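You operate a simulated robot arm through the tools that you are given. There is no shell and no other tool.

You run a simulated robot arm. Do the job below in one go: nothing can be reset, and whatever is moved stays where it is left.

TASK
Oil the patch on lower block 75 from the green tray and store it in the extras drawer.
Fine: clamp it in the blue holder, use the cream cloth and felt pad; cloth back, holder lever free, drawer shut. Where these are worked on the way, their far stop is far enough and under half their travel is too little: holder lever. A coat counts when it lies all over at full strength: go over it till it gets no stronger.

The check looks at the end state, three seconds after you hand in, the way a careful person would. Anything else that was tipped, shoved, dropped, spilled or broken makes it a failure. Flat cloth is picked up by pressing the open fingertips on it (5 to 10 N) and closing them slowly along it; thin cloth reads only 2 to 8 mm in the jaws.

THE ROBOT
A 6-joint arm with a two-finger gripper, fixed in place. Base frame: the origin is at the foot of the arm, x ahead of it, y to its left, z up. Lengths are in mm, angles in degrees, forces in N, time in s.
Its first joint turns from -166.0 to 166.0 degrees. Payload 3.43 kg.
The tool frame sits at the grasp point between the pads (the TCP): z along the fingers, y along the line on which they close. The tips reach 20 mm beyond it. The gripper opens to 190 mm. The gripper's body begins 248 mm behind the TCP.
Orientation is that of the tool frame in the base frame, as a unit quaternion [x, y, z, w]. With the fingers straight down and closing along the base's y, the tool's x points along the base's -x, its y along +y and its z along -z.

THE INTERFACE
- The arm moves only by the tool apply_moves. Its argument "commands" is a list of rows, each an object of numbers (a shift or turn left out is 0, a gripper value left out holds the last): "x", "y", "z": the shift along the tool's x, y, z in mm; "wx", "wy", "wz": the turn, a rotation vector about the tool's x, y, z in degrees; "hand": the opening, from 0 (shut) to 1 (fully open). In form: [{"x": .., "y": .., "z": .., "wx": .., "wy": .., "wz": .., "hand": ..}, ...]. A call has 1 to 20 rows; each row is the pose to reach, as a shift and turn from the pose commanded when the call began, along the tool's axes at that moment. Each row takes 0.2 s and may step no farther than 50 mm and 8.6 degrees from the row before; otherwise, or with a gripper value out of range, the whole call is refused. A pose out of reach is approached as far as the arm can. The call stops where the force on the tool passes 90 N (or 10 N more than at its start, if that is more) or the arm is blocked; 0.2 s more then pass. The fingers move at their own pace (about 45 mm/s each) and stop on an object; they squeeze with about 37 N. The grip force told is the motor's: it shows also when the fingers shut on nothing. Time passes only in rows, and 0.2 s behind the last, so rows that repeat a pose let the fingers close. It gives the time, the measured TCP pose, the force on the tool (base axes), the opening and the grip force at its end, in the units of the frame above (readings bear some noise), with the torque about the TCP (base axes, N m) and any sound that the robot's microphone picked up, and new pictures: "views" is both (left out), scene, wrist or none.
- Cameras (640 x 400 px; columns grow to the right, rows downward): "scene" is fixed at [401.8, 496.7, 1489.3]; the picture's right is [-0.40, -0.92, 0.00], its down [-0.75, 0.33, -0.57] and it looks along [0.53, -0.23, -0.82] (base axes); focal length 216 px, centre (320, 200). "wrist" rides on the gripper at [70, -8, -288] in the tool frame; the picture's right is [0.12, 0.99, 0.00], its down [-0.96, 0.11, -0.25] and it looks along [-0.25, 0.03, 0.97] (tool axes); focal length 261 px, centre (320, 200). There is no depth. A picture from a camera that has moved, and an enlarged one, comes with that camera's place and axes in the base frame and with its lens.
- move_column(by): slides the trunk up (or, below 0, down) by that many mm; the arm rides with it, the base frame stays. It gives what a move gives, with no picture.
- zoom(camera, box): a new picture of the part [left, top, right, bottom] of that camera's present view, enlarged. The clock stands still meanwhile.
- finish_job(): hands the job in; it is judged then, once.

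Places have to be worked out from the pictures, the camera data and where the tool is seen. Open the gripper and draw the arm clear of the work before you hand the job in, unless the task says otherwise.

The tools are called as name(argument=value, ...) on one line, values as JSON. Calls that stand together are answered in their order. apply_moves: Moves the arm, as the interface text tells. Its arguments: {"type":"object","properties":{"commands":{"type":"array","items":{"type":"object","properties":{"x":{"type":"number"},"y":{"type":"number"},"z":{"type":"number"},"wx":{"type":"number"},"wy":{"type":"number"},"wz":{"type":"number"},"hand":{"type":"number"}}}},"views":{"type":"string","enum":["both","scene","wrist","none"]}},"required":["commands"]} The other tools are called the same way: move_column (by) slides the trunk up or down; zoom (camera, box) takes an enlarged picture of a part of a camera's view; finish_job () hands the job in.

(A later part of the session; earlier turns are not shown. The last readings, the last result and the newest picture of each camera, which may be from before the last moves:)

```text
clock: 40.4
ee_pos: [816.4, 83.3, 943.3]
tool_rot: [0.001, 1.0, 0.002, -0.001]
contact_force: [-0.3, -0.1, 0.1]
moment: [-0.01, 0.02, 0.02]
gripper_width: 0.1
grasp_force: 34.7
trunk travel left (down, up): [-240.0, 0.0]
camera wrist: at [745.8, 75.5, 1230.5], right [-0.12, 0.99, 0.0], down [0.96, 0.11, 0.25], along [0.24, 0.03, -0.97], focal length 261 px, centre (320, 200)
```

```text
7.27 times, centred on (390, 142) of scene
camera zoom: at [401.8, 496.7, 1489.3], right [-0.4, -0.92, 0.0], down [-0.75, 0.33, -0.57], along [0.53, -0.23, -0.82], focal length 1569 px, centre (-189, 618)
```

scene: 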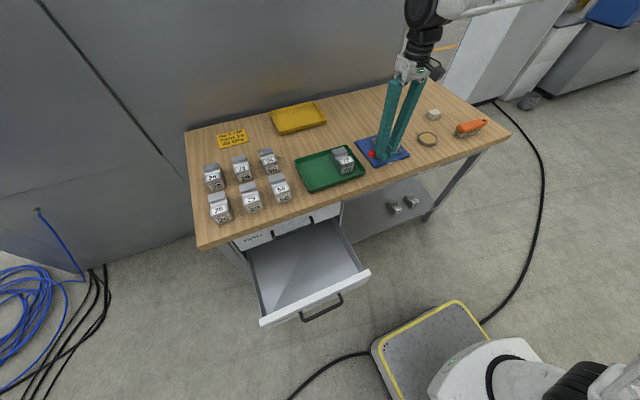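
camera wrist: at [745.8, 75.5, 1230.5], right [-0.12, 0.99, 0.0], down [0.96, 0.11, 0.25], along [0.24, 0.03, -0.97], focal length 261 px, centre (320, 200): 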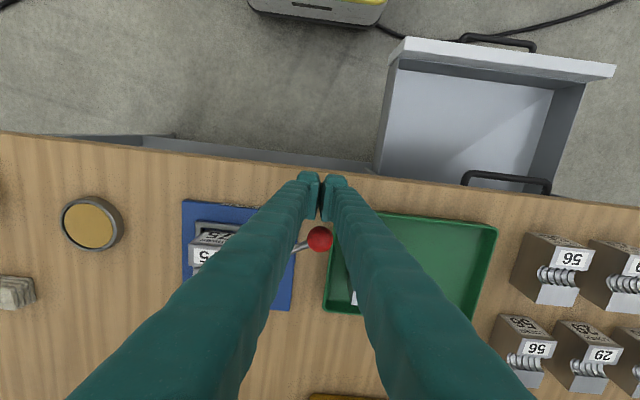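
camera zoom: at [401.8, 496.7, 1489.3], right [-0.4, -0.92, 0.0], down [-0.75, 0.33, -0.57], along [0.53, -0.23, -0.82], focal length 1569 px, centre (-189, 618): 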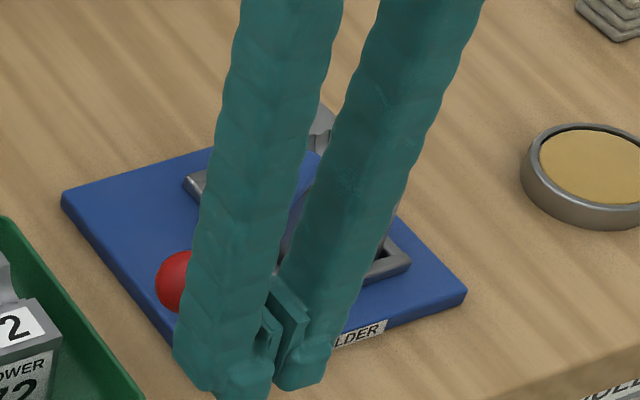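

zoom(camera="wrist", box=[180, 180, 380, 320])

apply_moves(commands=[{"x": -5, "y": 1, "hand": 0}, {"x": -10, "y": 2, "hand": 0}, {"x": -15, "y": 3, "hand": 0}, {"x": -20, "y": 4, "hand": 0}, {"x": -24, "y": 5, "hand": 0}], views="wrist")

zoom(camera="wrist", box=[180, 180, 380, 320])

```text
2.86 times, centred on (280, 250) of wrist
camera zoom: at [745.8, 75.5, 1230.5], right [-0.12, 0.99, 0.0], down [0.96, 0.11, 0.25], along [0.24, 0.03, -0.97], focal length 745 px, centre (434, 57)
```

zoom: 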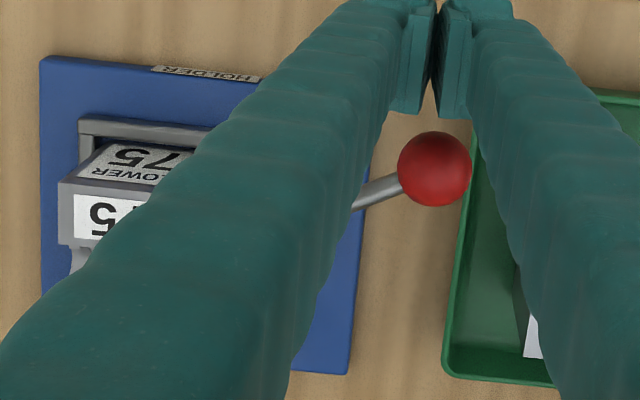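

```text
clock: 41.6
ee_pos: [840.4, 88.5, 945.4]
tool_rot: [0.0, 1.0, 0.002, 0.0]
contact_force: [-0.8, 0.7, 0.4]
moment: [0.14, -0.01, 0.06]
gripper_width: 0.0
grasp_force: 34.5
trunk travel left (down, up): [-240.0, 0.0]
camera wrist: at [770.2, 80.5, 1231.4], right [-0.12, 0.99, 0.0], down [0.96, 0.11, 0.25], along [0.25, 0.03, -0.97], focal length 261 px, centre (320, 200)
```

wrist: 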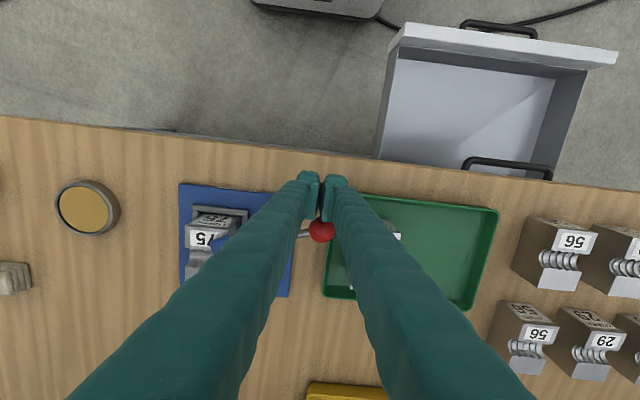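

```text
2.86 times, centred on (280, 250) of wrist
camera zoom: at [770.2, 80.5, 1231.4], right [-0.12, 0.99, 0.0], down [0.96, 0.11, 0.25], along [0.25, 0.03, -0.97], focal length 745 px, centre (434, 57)
```

zoom: 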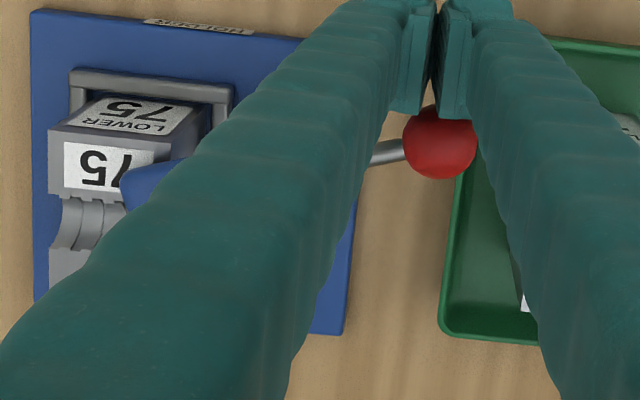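

The clamp arm is now over the block's label flat. Continuing to push the knob in +x toward the stop.

apply_moves(commands=[{"x": -4, "y": 0.5, "hand": 0}, {"x": -8, "y": 1, "hand": 0}, {"x": -12, "y": 1.5, "hand": 0}], views="none")

zoom(camera="wrist", box=[180, 160, 380, 300])

```text
clock: 42.4
ee_pos: [851.0, 90.1, 944.5]
tool_rot: [0.0, 1.0, 0.002, 0.0]
contact_force: [-6.6, -0.2, -1.5]
moment: [-0.01, 0.09, 0.06]
gripper_width: 0.0
grasp_force: 34.4
trunk travel left (down, up): [-240.0, 0.0]
```

```text
2.86 times, centred on (280, 230) of wrist
camera zoom: at [782.3, 82.0, 1232.1], right [-0.12, 0.99, 0.0], down [0.96, 0.11, 0.25], along [0.24, 0.03, -0.97], focal length 745 px, centre (434, 114)
```

zoom: 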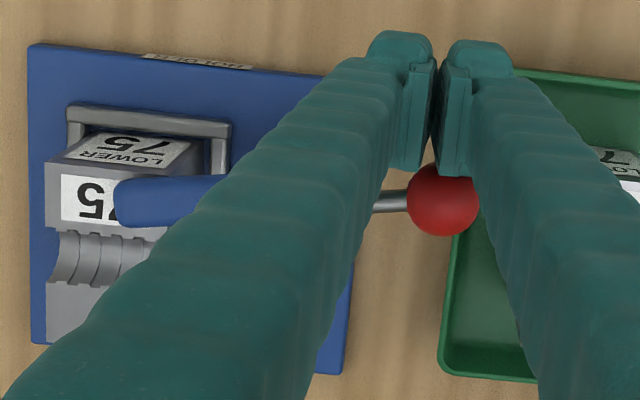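

apply_moves(commands=[{"x": -2, "y": 0, "hand": 0}, {"x": -4, "y": 0, "hand": 0}, {"x": -4, "y": 0, "hand": 0}], views="none")

apply_moves(commands=[{"x": -2, "y": 0, "hand": 0}, {"x": -4, "y": 0, "hand": 0}, {"x": -4, "y": 0, "hand": 0}], views="wrist")

zoom(camera="wrist", box=[180, 160, 380, 300])

```text
clock: 43.2
ee_pos: [853.7, 90.8, 943.6]
tool_rot: [-0.001, 1.0, 0.002, -0.002]
contact_force: [-42.2, 0.8, -0.4]
moment: [-0.14, 0.3, 0.45]
gripper_width: 0.2
grasp_force: 34.3
trunk travel left (down, up): [-240.0, 0.0]
```

```text
clock: 44.0
ee_pos: [856.2, 91.1, 946.8]
tool_rot: [-0.001, 1.0, 0.001, -0.004]
contact_force: [-69.5, 4.0, -7.0]
moment: [-0.03, 0.66, 0.82]
gripper_width: 0.0
grasp_force: 33.8
trunk travel left (down, up): [-240.0, 0.0]
camera wrist: at [786.7, 82.8, 1232.7], right [-0.12, 0.99, 0.0], down [0.96, 0.12, 0.24], along [0.24, 0.03, -0.97], focal length 261 px, centre (320, 200)
```

wrist: 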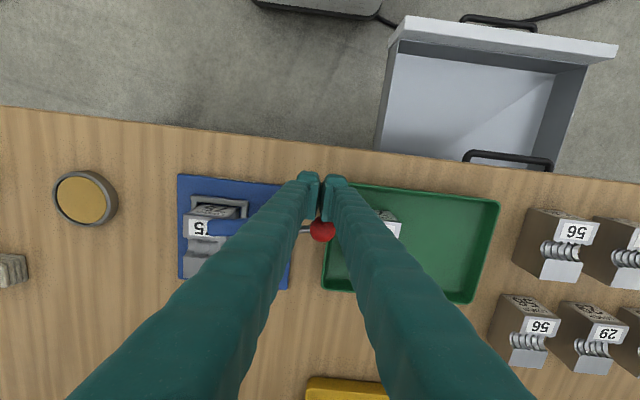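

```text
2.86 times, centred on (280, 230) of wrist
camera zoom: at [786.7, 82.8, 1232.7], right [-0.12, 0.99, 0.0], down [0.96, 0.12, 0.24], along [0.24, 0.03, -0.97], focal length 745 px, centre (434, 114)
```

zoom: 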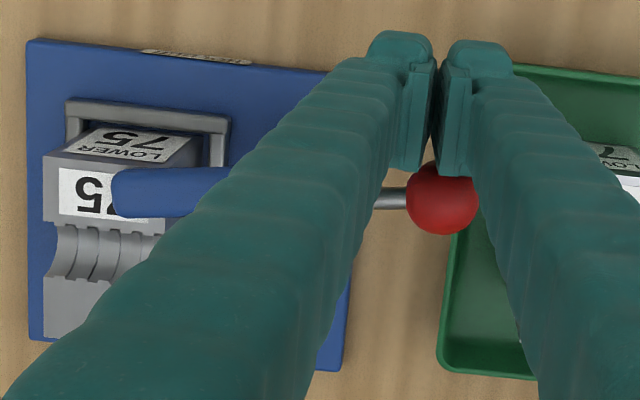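

Force rose sharply to ~70 N with no more movement: the lever is at its far stop. Backing off and rising to inspect.

apply_moves(commands=[{"x": 10, "hand": 0}, {"x": 30, "hand": 0}, {"x": 40, "z": -40, "hand": 0}, {"x": 45, "z": -85, "hand": 0}], views="both")

zoom(camera="scene", box=[355, 120, 415, 165])

```text
clock: 45.0
ee_pos: [815.7, 91.4, 1029.0]
tool_rot: [-0.001, 1.0, 0.002, 0.001]
contact_force: [0.8, 0.2, 0.2]
moment: [0.04, 0.11, -0.02]
gripper_width: 0.1
grasp_force: 34.9
trunk travel left (down, up): [-240.0, 0.0]
camera wrist: at [745.5, 83.8, 1316.4], right [-0.12, 0.99, 0.0], down [0.96, 0.11, 0.25], along [0.25, 0.03, -0.97], focal length 261 px, centre (320, 200)
```

scene: 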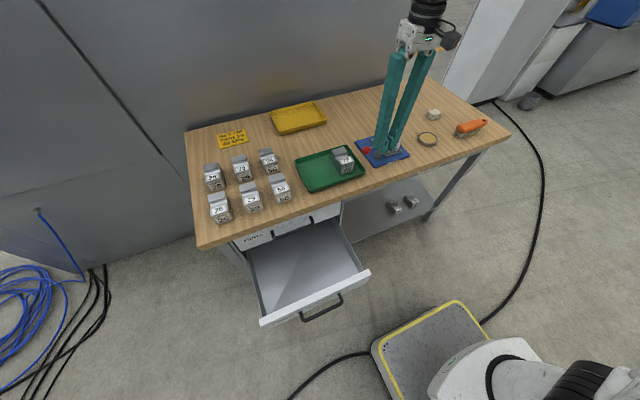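
wrist: 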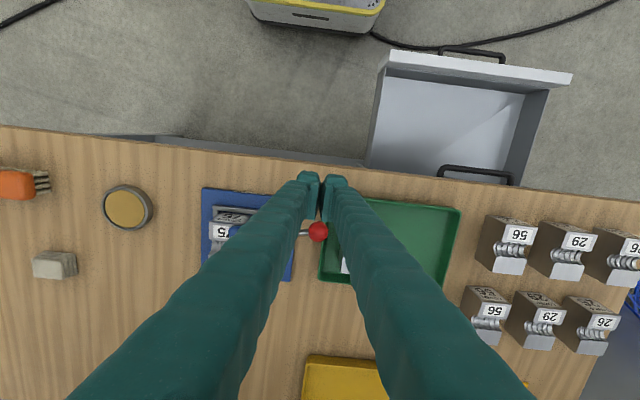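

```text
8.89 times, centred on (385, 142) of scene
camera zoom: at [401.8, 496.7, 1489.3], right [-0.4, -0.92, 0.0], down [-0.75, 0.33, -0.57], along [0.53, -0.23, -0.82], focal length 1918 px, centre (-258, 711)
```

zoom: 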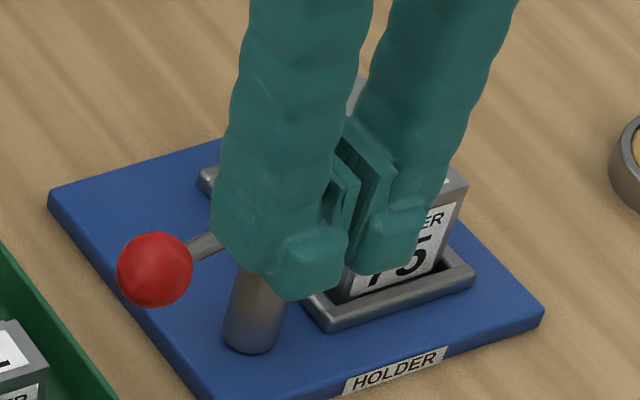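

Next: look at the cloth and felt pad. Moving across at a safe height, opening the jaws.

apply_moves(commands=[{"x": -7, "y": -47, "hand": 0.6}, {"x": -14, "y": -94, "hand": 0.6}, {"x": -21, "y": -141, "hand": 0.6}, {"x": -28, "y": -188, "hand": 0.6}, {"x": -35, "y": -235, "hand": 0.6}, {"x": -42, "y": -282, "hand": 0.6}, {"x": -49, "y": -329, "hand": 0.6}, {"x": -56, "y": -376, "hand": 0.6}, {"x": -62, "y": -418, "hand": 0.6}, {"x": -62, "y": -418, "hand": 0.6}], views="both")

zoom(camera="scene", box=[355, 120, 415, 165])

zoom(camera="scene", box=[415, 100, 447, 150])

```text
clock: 47.2
ee_pos: [877.0, -327.7, 1027.1]
tool_rot: [0.0, 1.0, 0.002, -0.001]
contact_force: [-0.2, 0.2, 0.2]
moment: [0.04, 0.04, 0.01]
gripper_width: 114.0
grasp_force: 0.1
trunk travel left (down, up): [-240.0, 0.0]
camera wrist: at [806.5, -336.2, 1313.8], right [-0.12, 0.99, 0.0], down [0.96, 0.12, 0.25], along [0.24, 0.03, -0.97], focal length 261 px, centre (320, 200)
```

scene: 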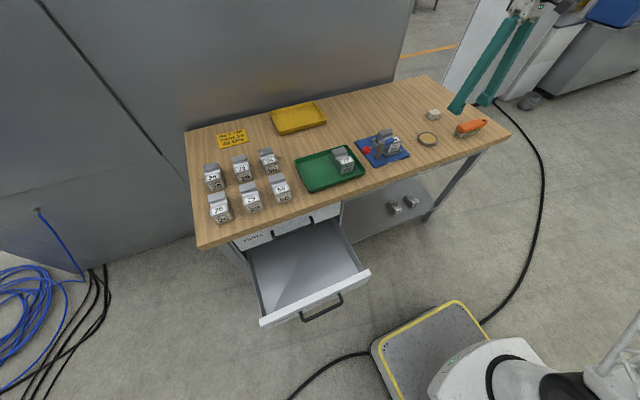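
wrist: 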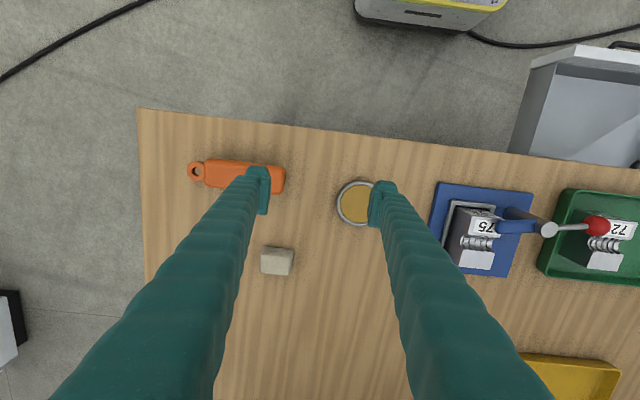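

```text
8.89 times, centred on (385, 142) of scene
camera zoom: at [401.8, 496.7, 1489.3], right [-0.4, -0.92, 0.0], down [-0.75, 0.33, -0.57], along [0.53, -0.23, -0.82], focal length 1918 px, centre (-258, 711)
```

zoom: 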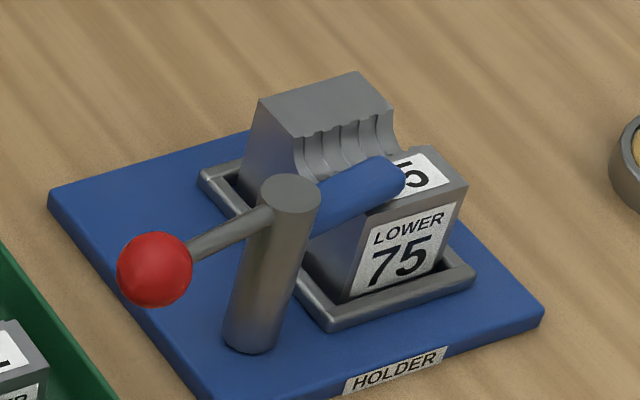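

```text
8.00 times, centred on (431, 125) of scene
camera zoom: at [401.8, 496.7, 1489.3], right [-0.4, -0.92, 0.0], down [-0.75, 0.33, -0.57], along [0.53, -0.23, -0.82], focal length 1726 px, centre (-568, 800)
```

zoom: 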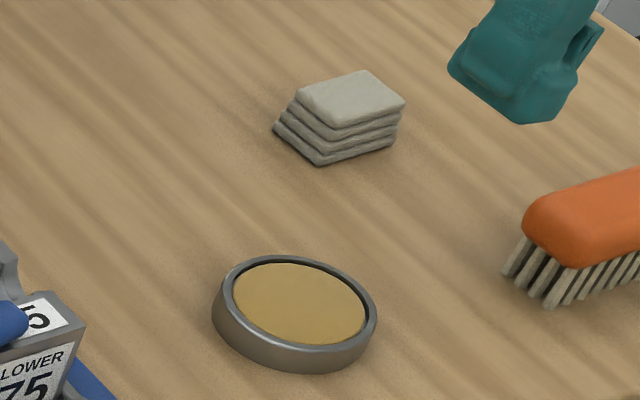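

The clamp arm sits on the label flat, leaving the channel and far flat exposed. Zooming in on cloth and pad from the wrist camera.

zoom(camera="wrist", box=[250, 230, 310, 290])

zoom(camera="wrist", box=[325, 165, 405, 240])

zoom(camera="wrist", box=[430, 170, 560, 290])

zoom(camera="scene", box=[422, 104, 446, 124])

```text
6.67 times, centred on (280, 260) of wrist
camera zoom: at [806.5, -336.2, 1313.8], right [-0.12, 0.99, 0.0], down [0.96, 0.12, 0.25], along [0.24, 0.03, -0.97], focal length 1738 px, centre (587, -200)
```

zoom: 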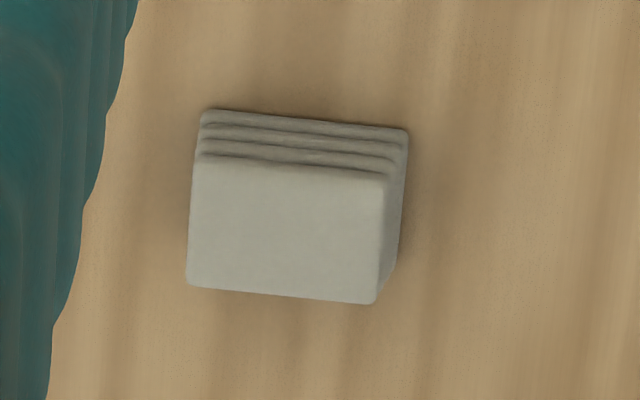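

```text
5.33 times, centred on (365, 202) of wrist
camera zoom: at [806.5, -336.2, 1313.8], right [-0.12, 0.99, 0.0], down [0.96, 0.12, 0.25], along [0.24, 0.03, -0.97], focal length 1390 px, centre (80, 187)
```

zoom: 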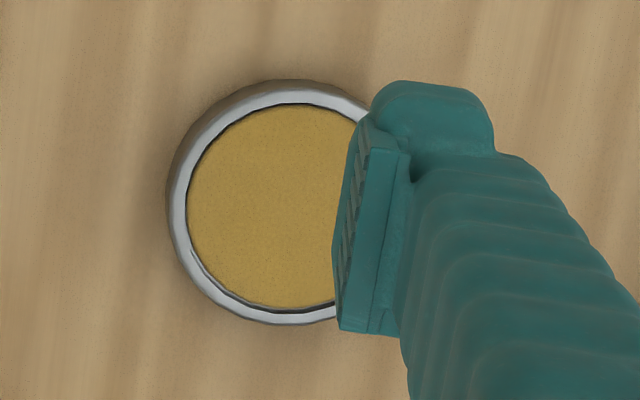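

```text
3.33 times, centred on (495, 230) of wrist
camera zoom: at [806.5, -336.2, 1313.8], right [-0.12, 0.99, 0.0], down [0.96, 0.12, 0.25], along [0.24, 0.03, -0.97], focal length 869 px, centre (-263, 100)
```

zoom: 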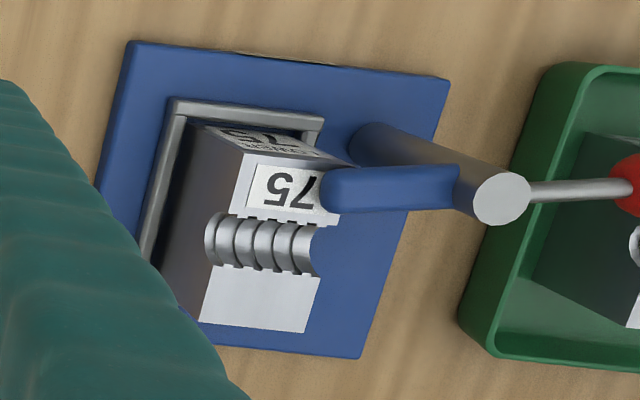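

```text
16.00 times, centred on (434, 114) of scene
camera zoom: at [401.8, 496.7, 1489.3], right [-0.4, -0.92, 0.0], down [-0.75, 0.33, -0.57], along [0.53, -0.23, -0.82], focal length 3452 px, centre (-1504, 1576)
```

zoom: 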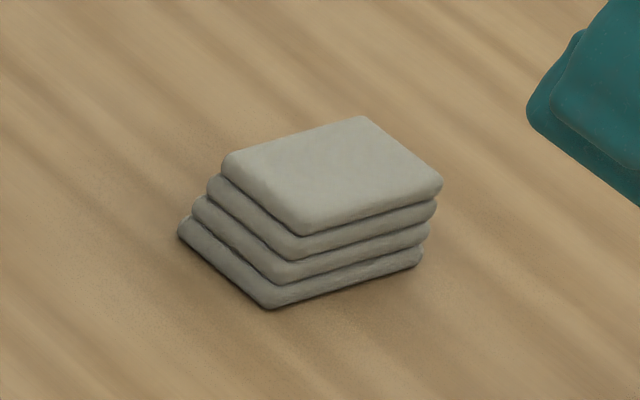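

The cloth is a folded four-layer stack, ≈51 mm (y) × 38 mm (x) × 27 mm high, centred near (1044, −389). That is beyond the straight-down reach, so I'll tilt the tool outward (about base y) by 16° and approach above it.

apply_moves(commands=[{"x": -30, "y": -12, "z": 10, "wy": -4, "hand": 0.45}, {"x": -65, "y": -24, "z": 20, "wy": -8, "hand": 0.45}, {"x": -100, "y": -36, "z": 30, "wy": -12, "hand": 0.45}, {"x": -135, "y": -48, "z": 45, "wy": -16, "hand": 0.45}, {"x": -167, "y": -61, "z": 60, "wy": -16, "hand": 0.45}, {"x": -167, "y": -61, "z": 60, "wy": -16, "hand": 0.45}], views="both")

```text
clock: 48.6
ee_pos: [1045.5, -389.8, 966.7]
tool_rot: [0.0, 0.99, 0.002, 0.138]
contact_force: [-0.2, 0.7, -0.5]
moment: [0.03, -0.01, 0.01]
gripper_width: 85.8
grasp_force: 0.2
trunk travel left (down, up): [-240.0, 0.0]
camera wrist: at [898.0, -397.6, 1223.3], right [-0.11, 0.99, -0.03], down [0.86, 0.11, 0.5], along [0.5, 0.03, -0.86], focal length 261 px, centre (320, 200)
```

scene: 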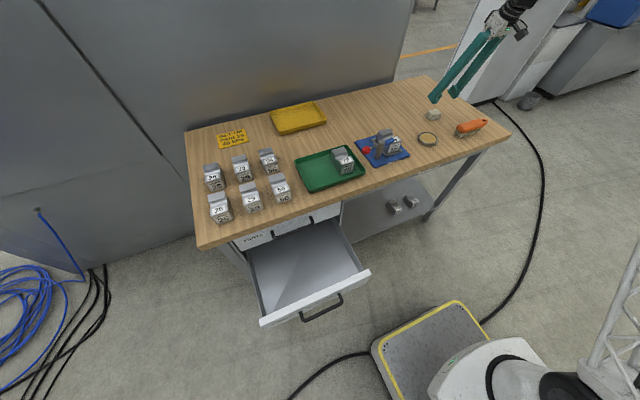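
wrist: 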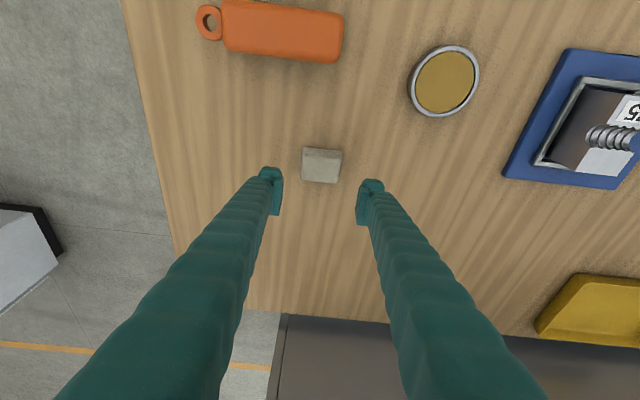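

Reachable. Zooming to refine the cloth position from this pose.

zoom(camera="wrist", box=[250, 130, 400, 230])

zoom(camera="scene", box=[415, 85, 455, 125])

```text
4.00 times, centred on (325, 180) of wrist
camera zoom: at [898.0, -397.6, 1223.3], right [-0.11, 0.99, -0.03], down [0.86, 0.11, 0.5], along [0.5, 0.03, -0.86], focal length 1043 px, centre (300, 280)
```

zoom: 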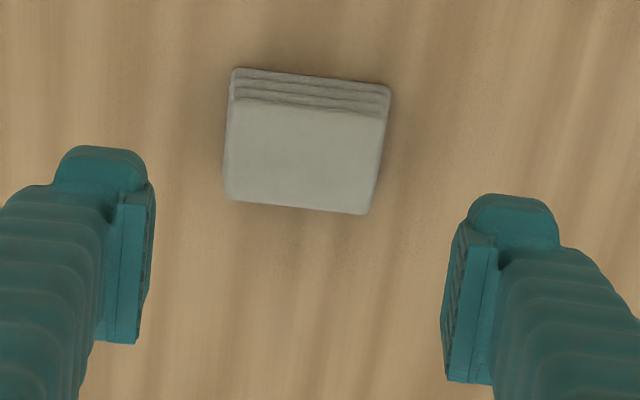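

```text
10.00 times, centred on (435, 105) of scene
camera zoom: at [401.8, 496.7, 1489.3], right [-0.4, -0.92, 0.0], down [-0.75, 0.33, -0.57], along [0.53, -0.23, -0.82], focal length 2157 px, centre (-830, 1150)
```

zoom: 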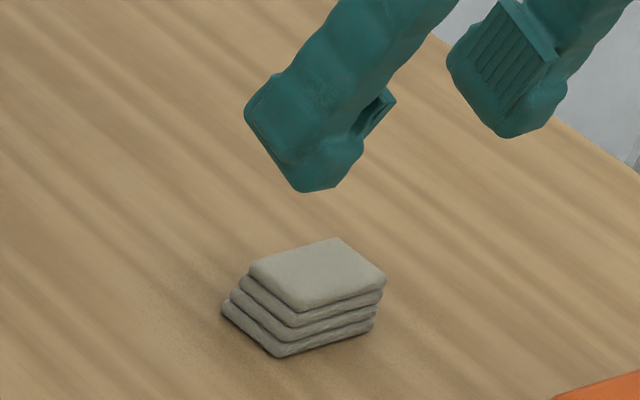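

Cloth centre refines to about (1046, −390). I'll lower while reducing tilt to 12°, stopping well above first to confirm reach.

apply_moves(commands=[{"x": 5, "z": 18, "wy": 2, "hand": 0.45}, {"x": 10, "z": 35, "wy": 4, "hand": 0.45}, {"x": 10, "z": 35, "wy": 4, "hand": 0.45}], views="wrist")

zoom(camera="wrist", box=[250, 130, 400, 230])

```text
clock: 49.4
ee_pos: [1045.1, -390.2, 930.6]
tool_rot: [0.0, 0.995, 0.001, 0.104]
contact_force: [-0.3, 1.2, -0.2]
moment: [-0.01, 0.01, -0.02]
gripper_width: 85.5
grasp_force: 0.1
trunk travel left (down, up): [-240.0, 0.0]
camera wrist: at [916.7, -398.1, 1195.9], right [-0.12, 0.99, -0.02], down [0.89, 0.11, 0.44], along [0.44, 0.03, -0.9], focal length 261 px, centre (320, 200)
```

wrist: 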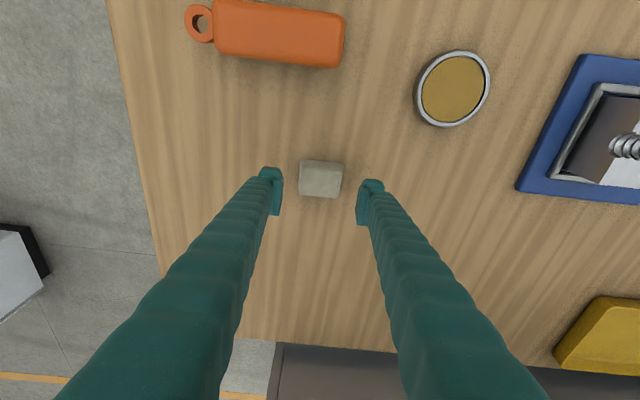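

```text
4.00 times, centred on (325, 180) of wrist
camera zoom: at [916.7, -398.1, 1195.9], right [-0.12, 0.99, -0.02], down [0.89, 0.11, 0.44], along [0.44, 0.03, -0.9], focal length 1043 px, centre (300, 280)
```

zoom: 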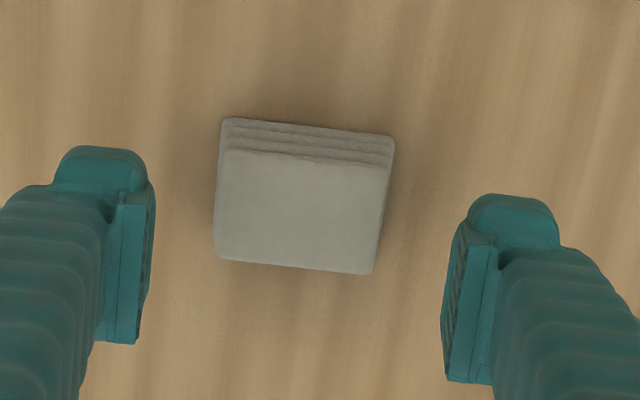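

Reach holds at 12° tilt. Descending to TCP z≈893 with the fingers either side of the cloth.

apply_moves(commands=[{"x": 2.5, "z": 13, "hand": 0.42}, {"x": 5, "z": 26, "hand": 0.42}, {"x": 6.8, "z": 37, "hand": 0.42}, {"x": 6.8, "z": 37, "hand": 0.42}], views="both")

zoom(camera="wrist", box=[250, 140, 400, 240])

zoom(camera="scene", box=[415, 95, 455, 125])

```text
clock: 50.4
ee_pos: [1047.0, -389.6, 894.5]
tool_rot: [-0.001, 0.995, 0.002, 0.104]
contact_force: [-0.5, -1.0, -0.2]
moment: [-0.06, -0.01, 0.0]
gripper_width: 80.1
grasp_force: 0.2
trunk travel left (down, up): [-240.0, 0.0]
camera wrist: at [917.8, -398.7, 1159.3], right [-0.12, 0.99, -0.02], down [0.89, 0.11, 0.44], along [0.44, 0.03, -0.9], focal length 261 px, centre (320, 200)
```

scene: 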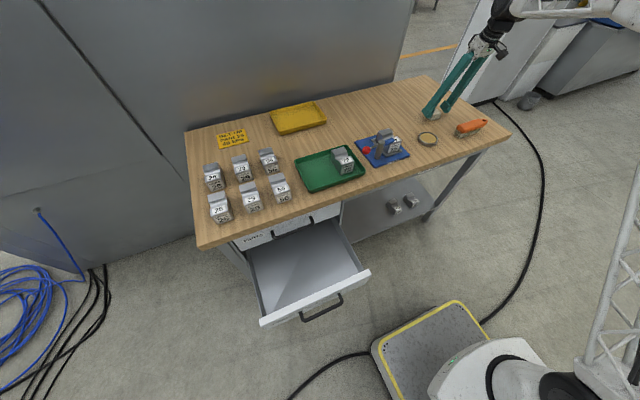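
wrist: 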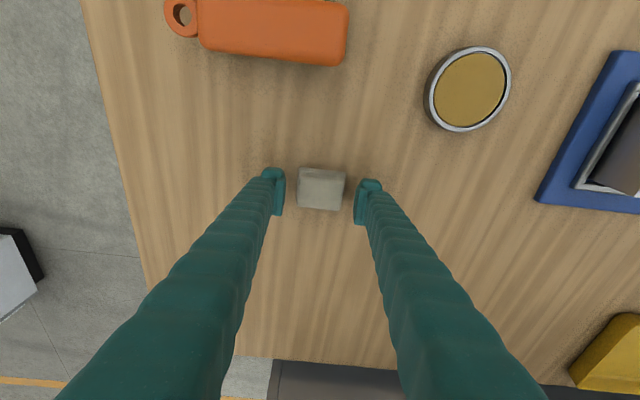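

```text
4.00 times, centred on (325, 190) of wrist
camera zoom: at [917.8, -398.7, 1159.3], right [-0.12, 0.99, -0.02], down [0.89, 0.11, 0.44], along [0.44, 0.03, -0.9], focal length 1043 px, centre (300, 240)
```

zoom: 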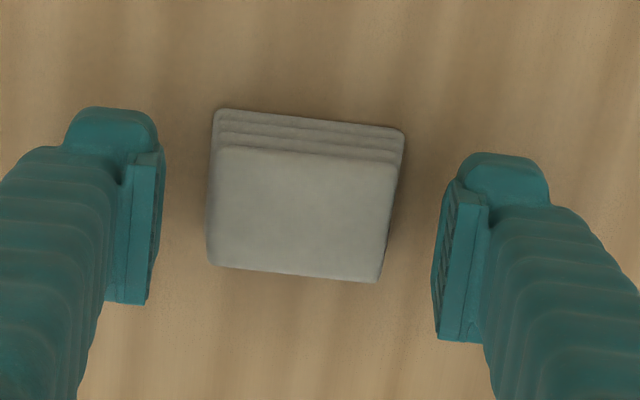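

```text
13.33 times, centred on (435, 110) of scene
camera zoom: at [401.8, 496.7, 1489.3], right [-0.4, -0.92, 0.0], down [-0.75, 0.33, -0.57], along [0.53, -0.23, -0.82], focal length 2876 px, centre (-1213, 1400)
```

zoom: 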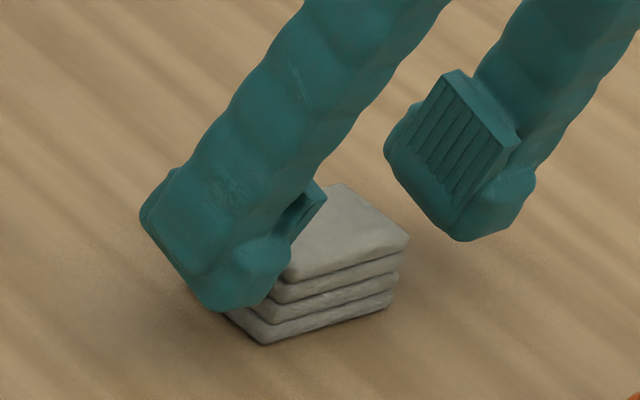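

Fingers flank the cloth and are aligned. Closing slowly.

apply_moves(commands=[{"hand": 0.36}, {"hand": 0.32}, {"hand": 0.29}, {"hand": 0.27}, {"hand": 0.25}, {"hand": 0.23}, {"hand": 0.23}], views="wrist")

zoom(camera="wrist", box=[250, 140, 400, 240])

zoom(camera="scene", box=[415, 95, 455, 125])

```text
clock: 52.0
ee_pos: [1046.0, -389.9, 892.8]
tool_rot: [0.0, 0.995, 0.001, 0.104]
contact_force: [-0.8, 0.2, 0.1]
moment: [0.0, 0.01, 0.02]
gripper_width: 57.0
grasp_force: 36.7
trunk travel left (down, up): [-240.0, 0.0]
camera wrist: at [917.8, -398.7, 1159.3], right [-0.12, 0.99, -0.02], down [0.89, 0.11, 0.44], along [0.44, 0.03, -0.9], focal length 261 px, centre (320, 200)
```

wrist: 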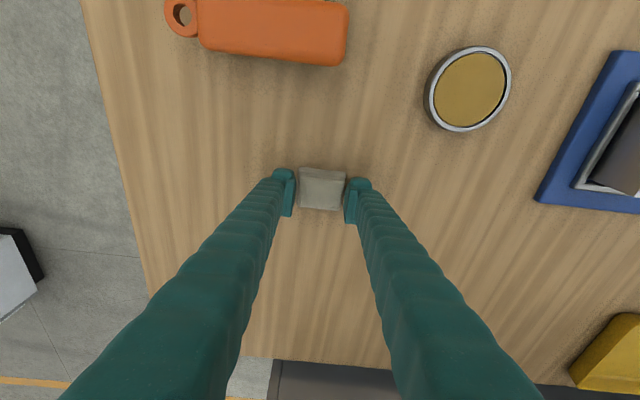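

```text
4.00 times, centred on (325, 190) of wrist
camera zoom: at [917.8, -398.7, 1159.3], right [-0.12, 0.99, -0.02], down [0.89, 0.11, 0.44], along [0.44, 0.03, -0.9], focal length 1043 px, centre (300, 240)
```

zoom: 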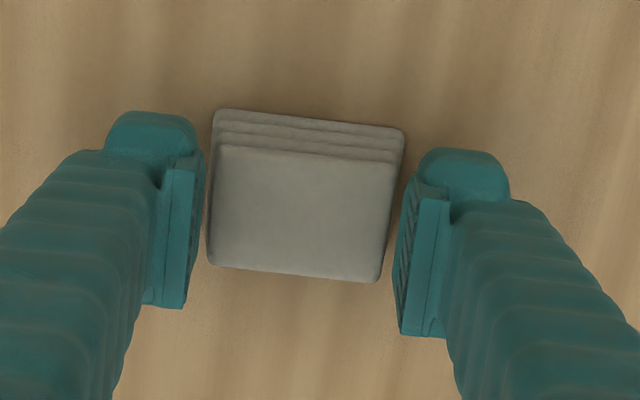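

```text
13.33 times, centred on (435, 110) of scene
camera zoom: at [401.8, 496.7, 1489.3], right [-0.4, -0.92, 0.0], down [-0.75, 0.33, -0.57], along [0.53, -0.23, -0.82], focal length 2876 px, centre (-1213, 1400)
```

zoom: 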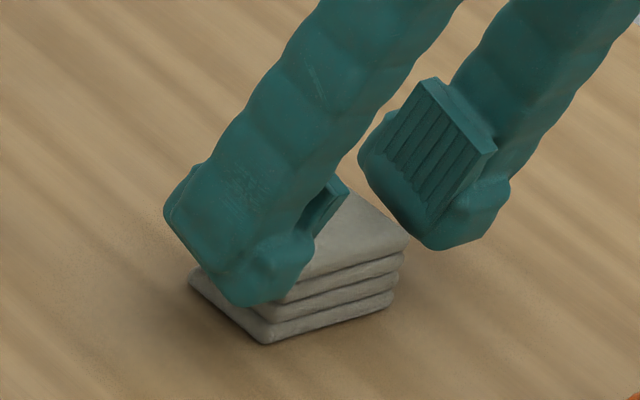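

Gripped at 57 mm with full force. Lifting gently to see whether the cloth comes along.

apply_moves(commands=[{"x": -2.1, "z": -9.8, "hand": 0.2}, {"x": -4.2, "z": -19.6, "hand": 0.2}, {"x": -8.3, "z": -39.1, "hand": 0.2}, {"x": -8.3, "z": -39.1, "hand": 0.2}], views="wrist")

zoom(camera="wrist", box=[250, 140, 400, 240])

zoom(camera="scene", box=[415, 85, 455, 125])

```text
clock: 53.0
ee_pos: [1045.1, -388.0, 933.8]
tool_rot: [-0.001, 0.995, 0.002, 0.103]
contact_force: [-0.9, 0.4, 0.3]
moment: [-0.01, -0.01, -0.01]
gripper_width: 57.3
grasp_force: 36.9
trunk travel left (down, up): [-240.0, 0.0]
camera wrist: at [916.7, -397.2, 1199.6], right [-0.12, 0.99, -0.02], down [0.89, 0.11, 0.44], along [0.44, 0.03, -0.9], focal length 261 px, centre (320, 200)
```

wrist: 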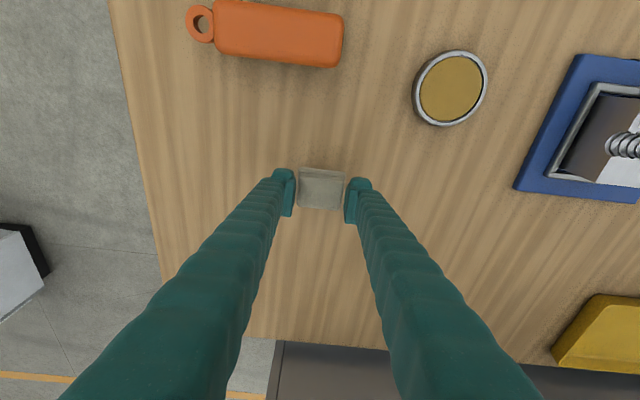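

```text
4.00 times, centred on (325, 190) of wrist
camera zoom: at [916.7, -397.2, 1199.6], right [-0.12, 0.99, -0.02], down [0.89, 0.11, 0.44], along [0.44, 0.03, -0.9], focal length 1043 px, centre (300, 240)
```

zoom: 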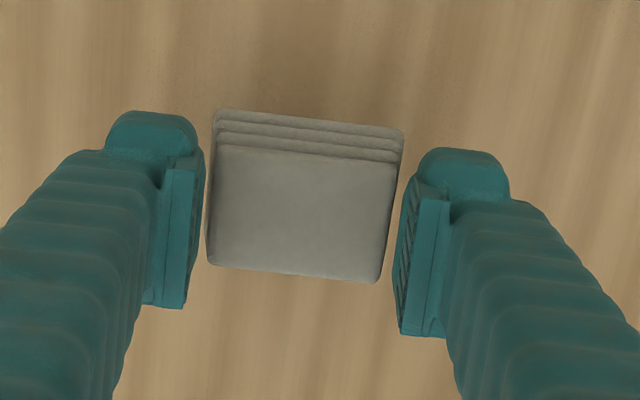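

```text
10.00 times, centred on (435, 105) of scene
camera zoom: at [401.8, 496.7, 1489.3], right [-0.4, -0.92, 0.0], down [-0.75, 0.33, -0.57], along [0.53, -0.23, -0.82], focal length 2157 px, centre (-830, 1150)
```

zoom: 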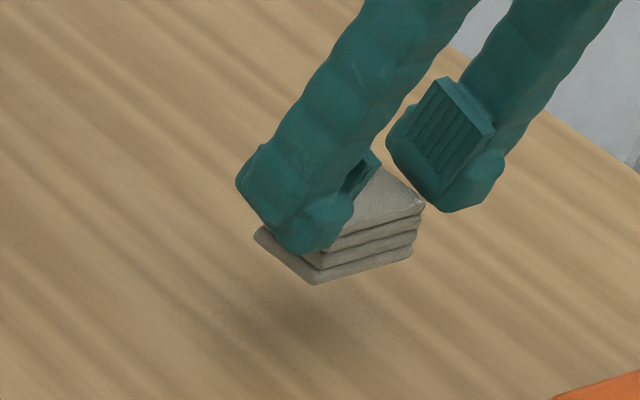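

The cloth lifted intact as a stack. Moving (same tilt) above the felt pad, near (917, −257).

apply_moves(commands=[{"x": -11.6, "y": 0, "z": -54.8, "hand": 0.2}, {"x": 20, "y": 33, "z": -61, "hand": 0.2}, {"x": 51, "y": 66, "z": -68, "hand": 0.2}, {"x": 82, "y": 99, "z": -75, "hand": 0.2}, {"x": 113.5, "y": 131, "z": -81.4, "hand": 0.2}, {"x": 113.5, "y": 131, "z": -81.4, "hand": 0.2}], views="both")

```text
refused: row 1 steps farther than a row can; nothing moved
```

apply_moves(commands=[{"x": -8, "y": 0, "z": -38, "hand": 0.2}, {"x": 12, "y": 22, "z": -58, "hand": 0.2}, {"x": 38, "y": 50, "z": -65, "hand": 0.2}, {"x": 64, "y": 78, "z": -70, "hand": 0.2}, {"x": 90, "y": 106, "z": -76, "hand": 0.2}, {"x": 113.5, "y": 131, "z": -81.4, "hand": 0.2}, {"x": 113.5, "y": 131, "z": -81.4, "hand": 0.2}], views="both")

zoom(camera="wrist", box=[250, 110, 400, 260])

zoom(camera="scene", box=[400, 95, 460, 150])

```text
clock: 54.6
ee_pos: [915.7, -258.6, 992.8]
tool_rot: [-0.001, 0.994, 0.003, 0.105]
contact_force: [-0.3, 0.1, -0.1]
moment: [-0.02, -0.04, 0.01]
gripper_width: 57.0
grasp_force: 37.2
trunk travel left (down, up): [-240.0, 0.0]
camera wrist: at [786.9, -265.8, 1257.6], right [-0.12, 0.99, -0.02], down [0.89, 0.11, 0.44], along [0.44, 0.03, -0.9], focal length 261 px, centre (320, 200)
```

scene: 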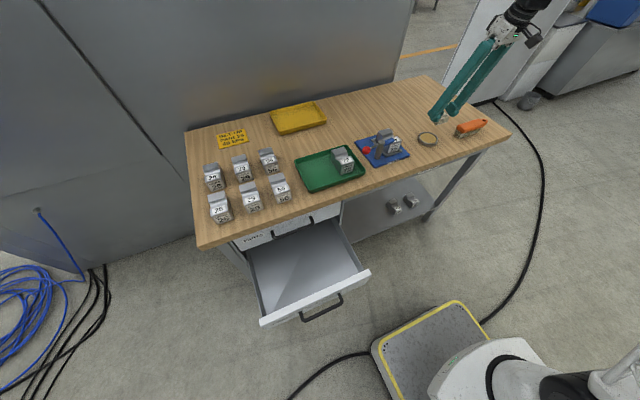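
wrist: 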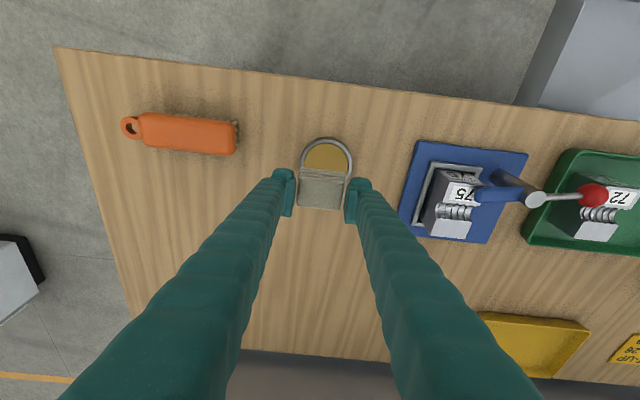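

```text
2.67 times, centred on (325, 185) of wrist
camera zoom: at [786.9, -265.8, 1257.6], right [-0.12, 0.99, -0.02], down [0.89, 0.11, 0.44], along [0.44, 0.03, -0.9], focal length 695 px, centre (307, 240)
```

zoom: 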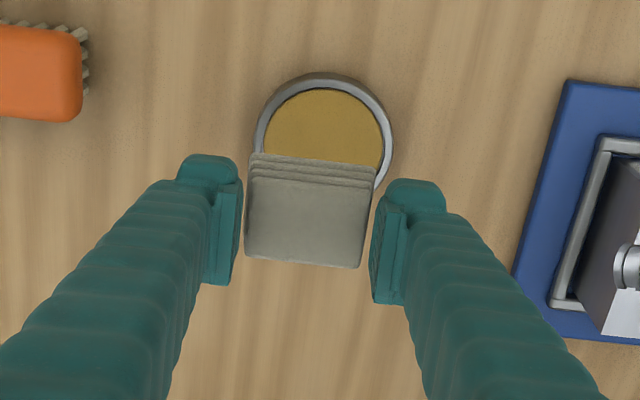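

```text
7.27 times, centred on (430, 122) of scene
camera zoom: at [401.8, 496.7, 1489.3], right [-0.4, -0.92, 0.0], down [-0.75, 0.33, -0.57], along [0.53, -0.23, -0.82], focal length 1569 px, centre (-480, 764)
```

zoom: 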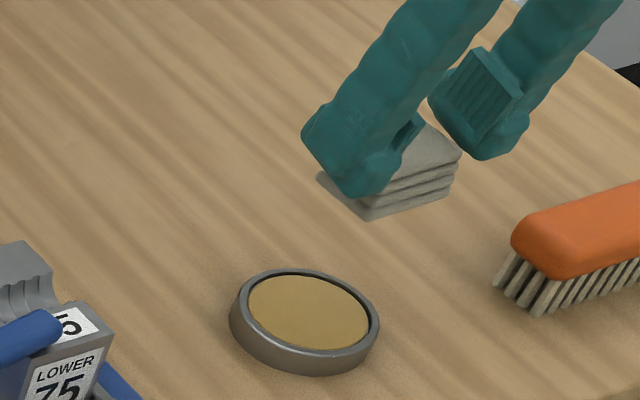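

The tin's centre now measures about (915, −251). Shifting +7.6 mm in y and lowering to just above the felt.

apply_moves(commands=[{"x": 5.2, "y": 3, "z": 23.5, "hand": 0.2}, {"x": 10.4, "y": 6, "z": 47, "hand": 0.2}, {"x": 15.9, "y": 7.6, "z": 71.2, "hand": 0.2}, {"x": 15.9, "y": 7.6, "z": 71.2, "hand": 0.2}], views="both")

zoom(camera="wrist", box=[250, 110, 400, 260])

zoom(camera="scene", box=[405, 110, 455, 152])

```text
clock: 55.6
ee_pos: [916.4, -250.4, 916.5]
tool_rot: [0.001, 0.995, 0.002, 0.103]
contact_force: [0.2, 1.2, -0.4]
moment: [0.0, 0.03, 0.01]
gripper_width: 57.0
grasp_force: 37.1
trunk travel left (down, up): [-240.0, 0.0]
camera wrist: at [787.6, -257.7, 1183.6], right [-0.12, 0.99, -0.02], down [0.89, 0.11, 0.44], along [0.44, 0.03, -0.9], focal length 261 px, centre (320, 200)
```

scene: 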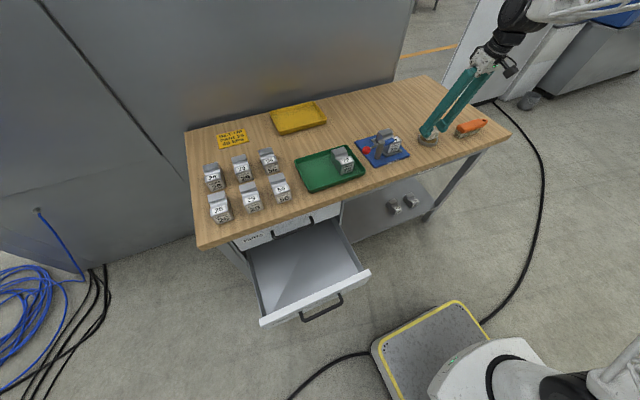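
wrist: 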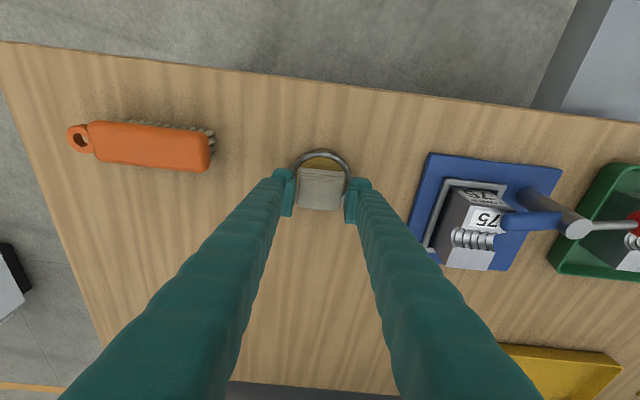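

```text
2.67 times, centred on (325, 185) of wrist
camera zoom: at [787.6, -257.7, 1183.6], right [-0.12, 0.99, -0.02], down [0.89, 0.11, 0.44], along [0.44, 0.03, -0.9], focal length 695 px, centre (307, 240)
```

zoom: 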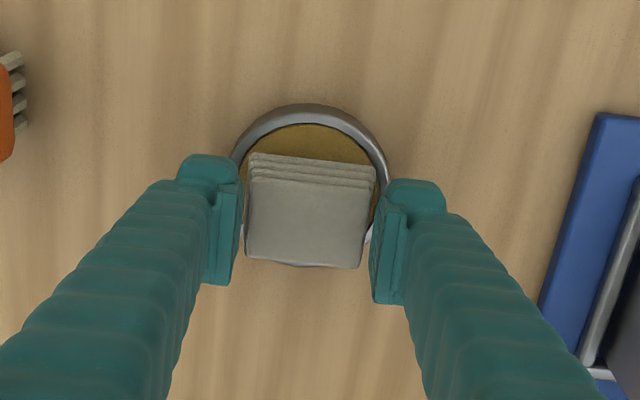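

```text
9.52 times, centred on (430, 131) of scene
camera zoom: at [401.8, 496.7, 1489.3], right [-0.4, -0.92, 0.0], down [-0.75, 0.33, -0.57], along [0.53, -0.23, -0.82], focal length 2055 px, centre (-728, 857)
```

zoom: 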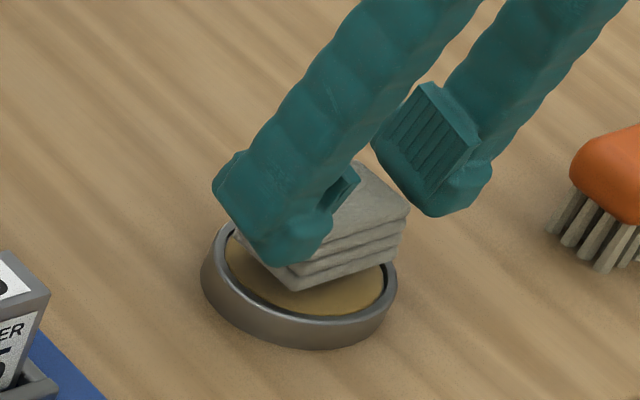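

Well aligned over the felt. Lowering in small steps until a light contact force.

apply_moves(commands=[{"x": 0.6, "z": 2.9, "hand": 0.2}, {"x": 1.2, "z": 5.9, "hand": 0.2}, {"x": 1.2, "z": 5.9, "hand": 0.2}], views="none")

apply_moves(commands=[{"x": 0.4, "z": 2, "hand": 0.2}, {"x": 0.4, "z": 2, "hand": 0.2}], views="none")

```text
clock: 56.4
ee_pos: [915.9, -249.7, 912.2]
tool_rot: [0.0, 0.995, 0.001, 0.104]
contact_force: [0.6, -1.2, -0.8]
moment: [-0.01, 0.03, -0.03]
gripper_width: 57.2
grasp_force: 37.1
trunk travel left (down, up): [-240.0, 0.0]
```

```text
clock: 57.0
ee_pos: [917.5, -250.2, 910.6]
tool_rot: [0.0, 0.995, 0.001, 0.104]
contact_force: [0.1, 0.2, -1.1]
moment: [0.01, 0.03, 0.04]
gripper_width: 57.1
grasp_force: 36.9
trunk travel left (down, up): [-240.0, 0.0]
```

apply_moves(commands=[{"x": 0.4, "z": 2, "hand": 0.2}, {"x": 0.4, "z": 2, "hand": 0.2}], views="none")

apply_moves(commands=[{"x": 0.3, "z": 1.5, "hand": 0.2}, {"x": 0.3, "z": 1.5, "hand": 0.2}], views="none")

zoom(camera="scene", box=[405, 110, 455, 152])

```text
clock: 57.6
ee_pos: [917.3, -249.7, 908.3]
tool_rot: [0.0, 0.995, 0.002, 0.104]
contact_force: [-0.5, -1.0, 4.5]
moment: [-0.05, 0.04, -0.01]
gripper_width: 56.8
grasp_force: 37.2
trunk travel left (down, up): [-240.0, 0.0]
```

```text
clock: 58.2
ee_pos: [917.9, -250.1, 908.3]
tool_rot: [0.0, 0.995, 0.002, 0.104]
contact_force: [-2.4, -0.4, 16.8]
moment: [0.01, 0.12, 0.02]
gripper_width: 56.9
grasp_force: 36.9
trunk travel left (down, up): [-240.0, 0.0]
```

```text
9.52 times, centred on (430, 131) of scene
camera zoom: at [401.8, 496.7, 1489.3], right [-0.4, -0.92, 0.0], down [-0.75, 0.33, -0.57], along [0.53, -0.23, -0.82], focal length 2055 px, centre (-728, 857)
```

zoom: 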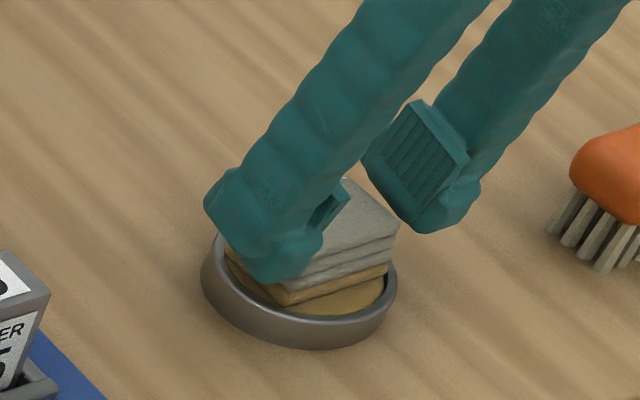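

The cloth's bottom layer has turned amber – it has taken up oil. Holding a moment with slightly less pressure, then lifting.

apply_moves(commands=[{"x": -0.2, "z": -0.7, "hand": 0.2}, {"x": -0.2, "z": -0.7, "hand": 0.2}, {"x": -0.2, "z": -0.7, "hand": 0.2}, {"x": -0.2, "z": -0.7, "hand": 0.2}, {"x": -0.2, "z": -0.7, "hand": 0.2}, {"x": -0.2, "z": -0.7, "hand": 0.2}], views="none")

apply_moves(commands=[{"x": -2, "z": -10, "hand": 0.2}, {"x": -6, "z": -29, "hand": 0.2}, {"x": -12, "z": -58, "hand": 0.2}], views="both")

zoom(camera="scene", box=[405, 100, 455, 152])

```text
clock: 59.6
ee_pos: [917.6, -249.8, 907.6]
tool_rot: [-0.001, 0.995, 0.002, 0.104]
contact_force: [0.9, 0.3, 14.8]
moment: [-0.08, 0.13, -0.01]
gripper_width: 57.5
grasp_force: 36.4
trunk travel left (down, up): [-240.0, 0.0]
```

```text
clock: 60.4
ee_pos: [917.7, -249.4, 964.3]
tool_rot: [0.001, 0.995, 0.001, 0.104]
contact_force: [-0.2, -0.1, -0.6]
moment: [0.04, 0.07, -0.01]
gripper_width: 57.1
grasp_force: 37.4
trunk travel left (down, up): [-240.0, 0.0]
camera wrist: at [789.5, -258.5, 1230.4], right [-0.12, 0.99, -0.02], down [0.89, 0.11, 0.44], along [0.44, 0.03, -0.9], focal length 261 px, centre (320, 200)
```

scene: 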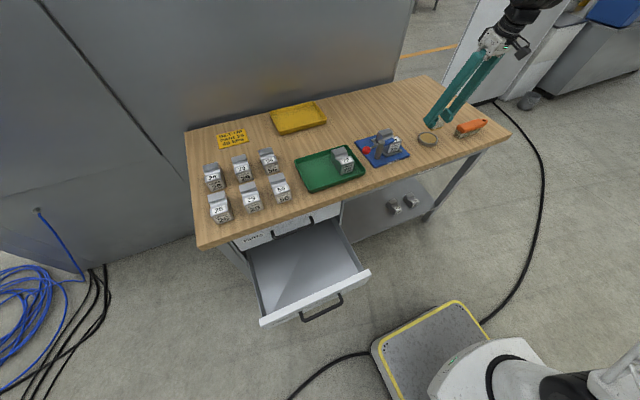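
wrist: 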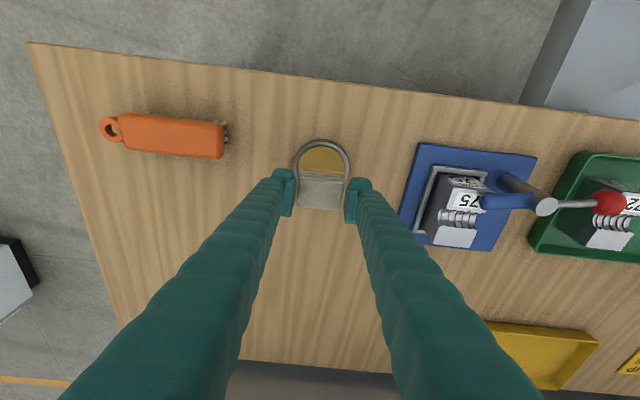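

```text
7.69 times, centred on (430, 126) of scene
camera zoom: at [401.8, 496.7, 1489.3], right [-0.4, -0.92, 0.0], down [-0.75, 0.33, -0.57], along [0.53, -0.23, -0.82], focal length 1660 px, centre (-526, 769)
```

zoom: 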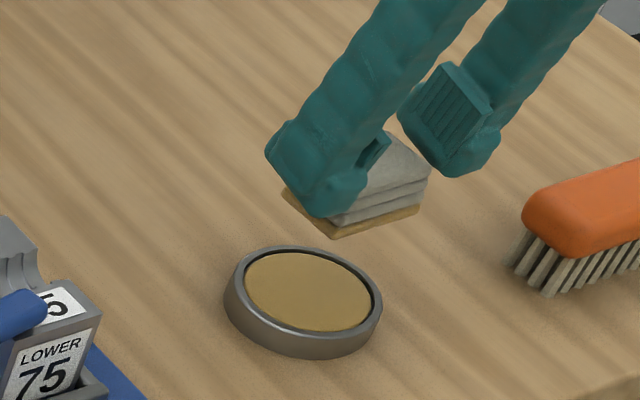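

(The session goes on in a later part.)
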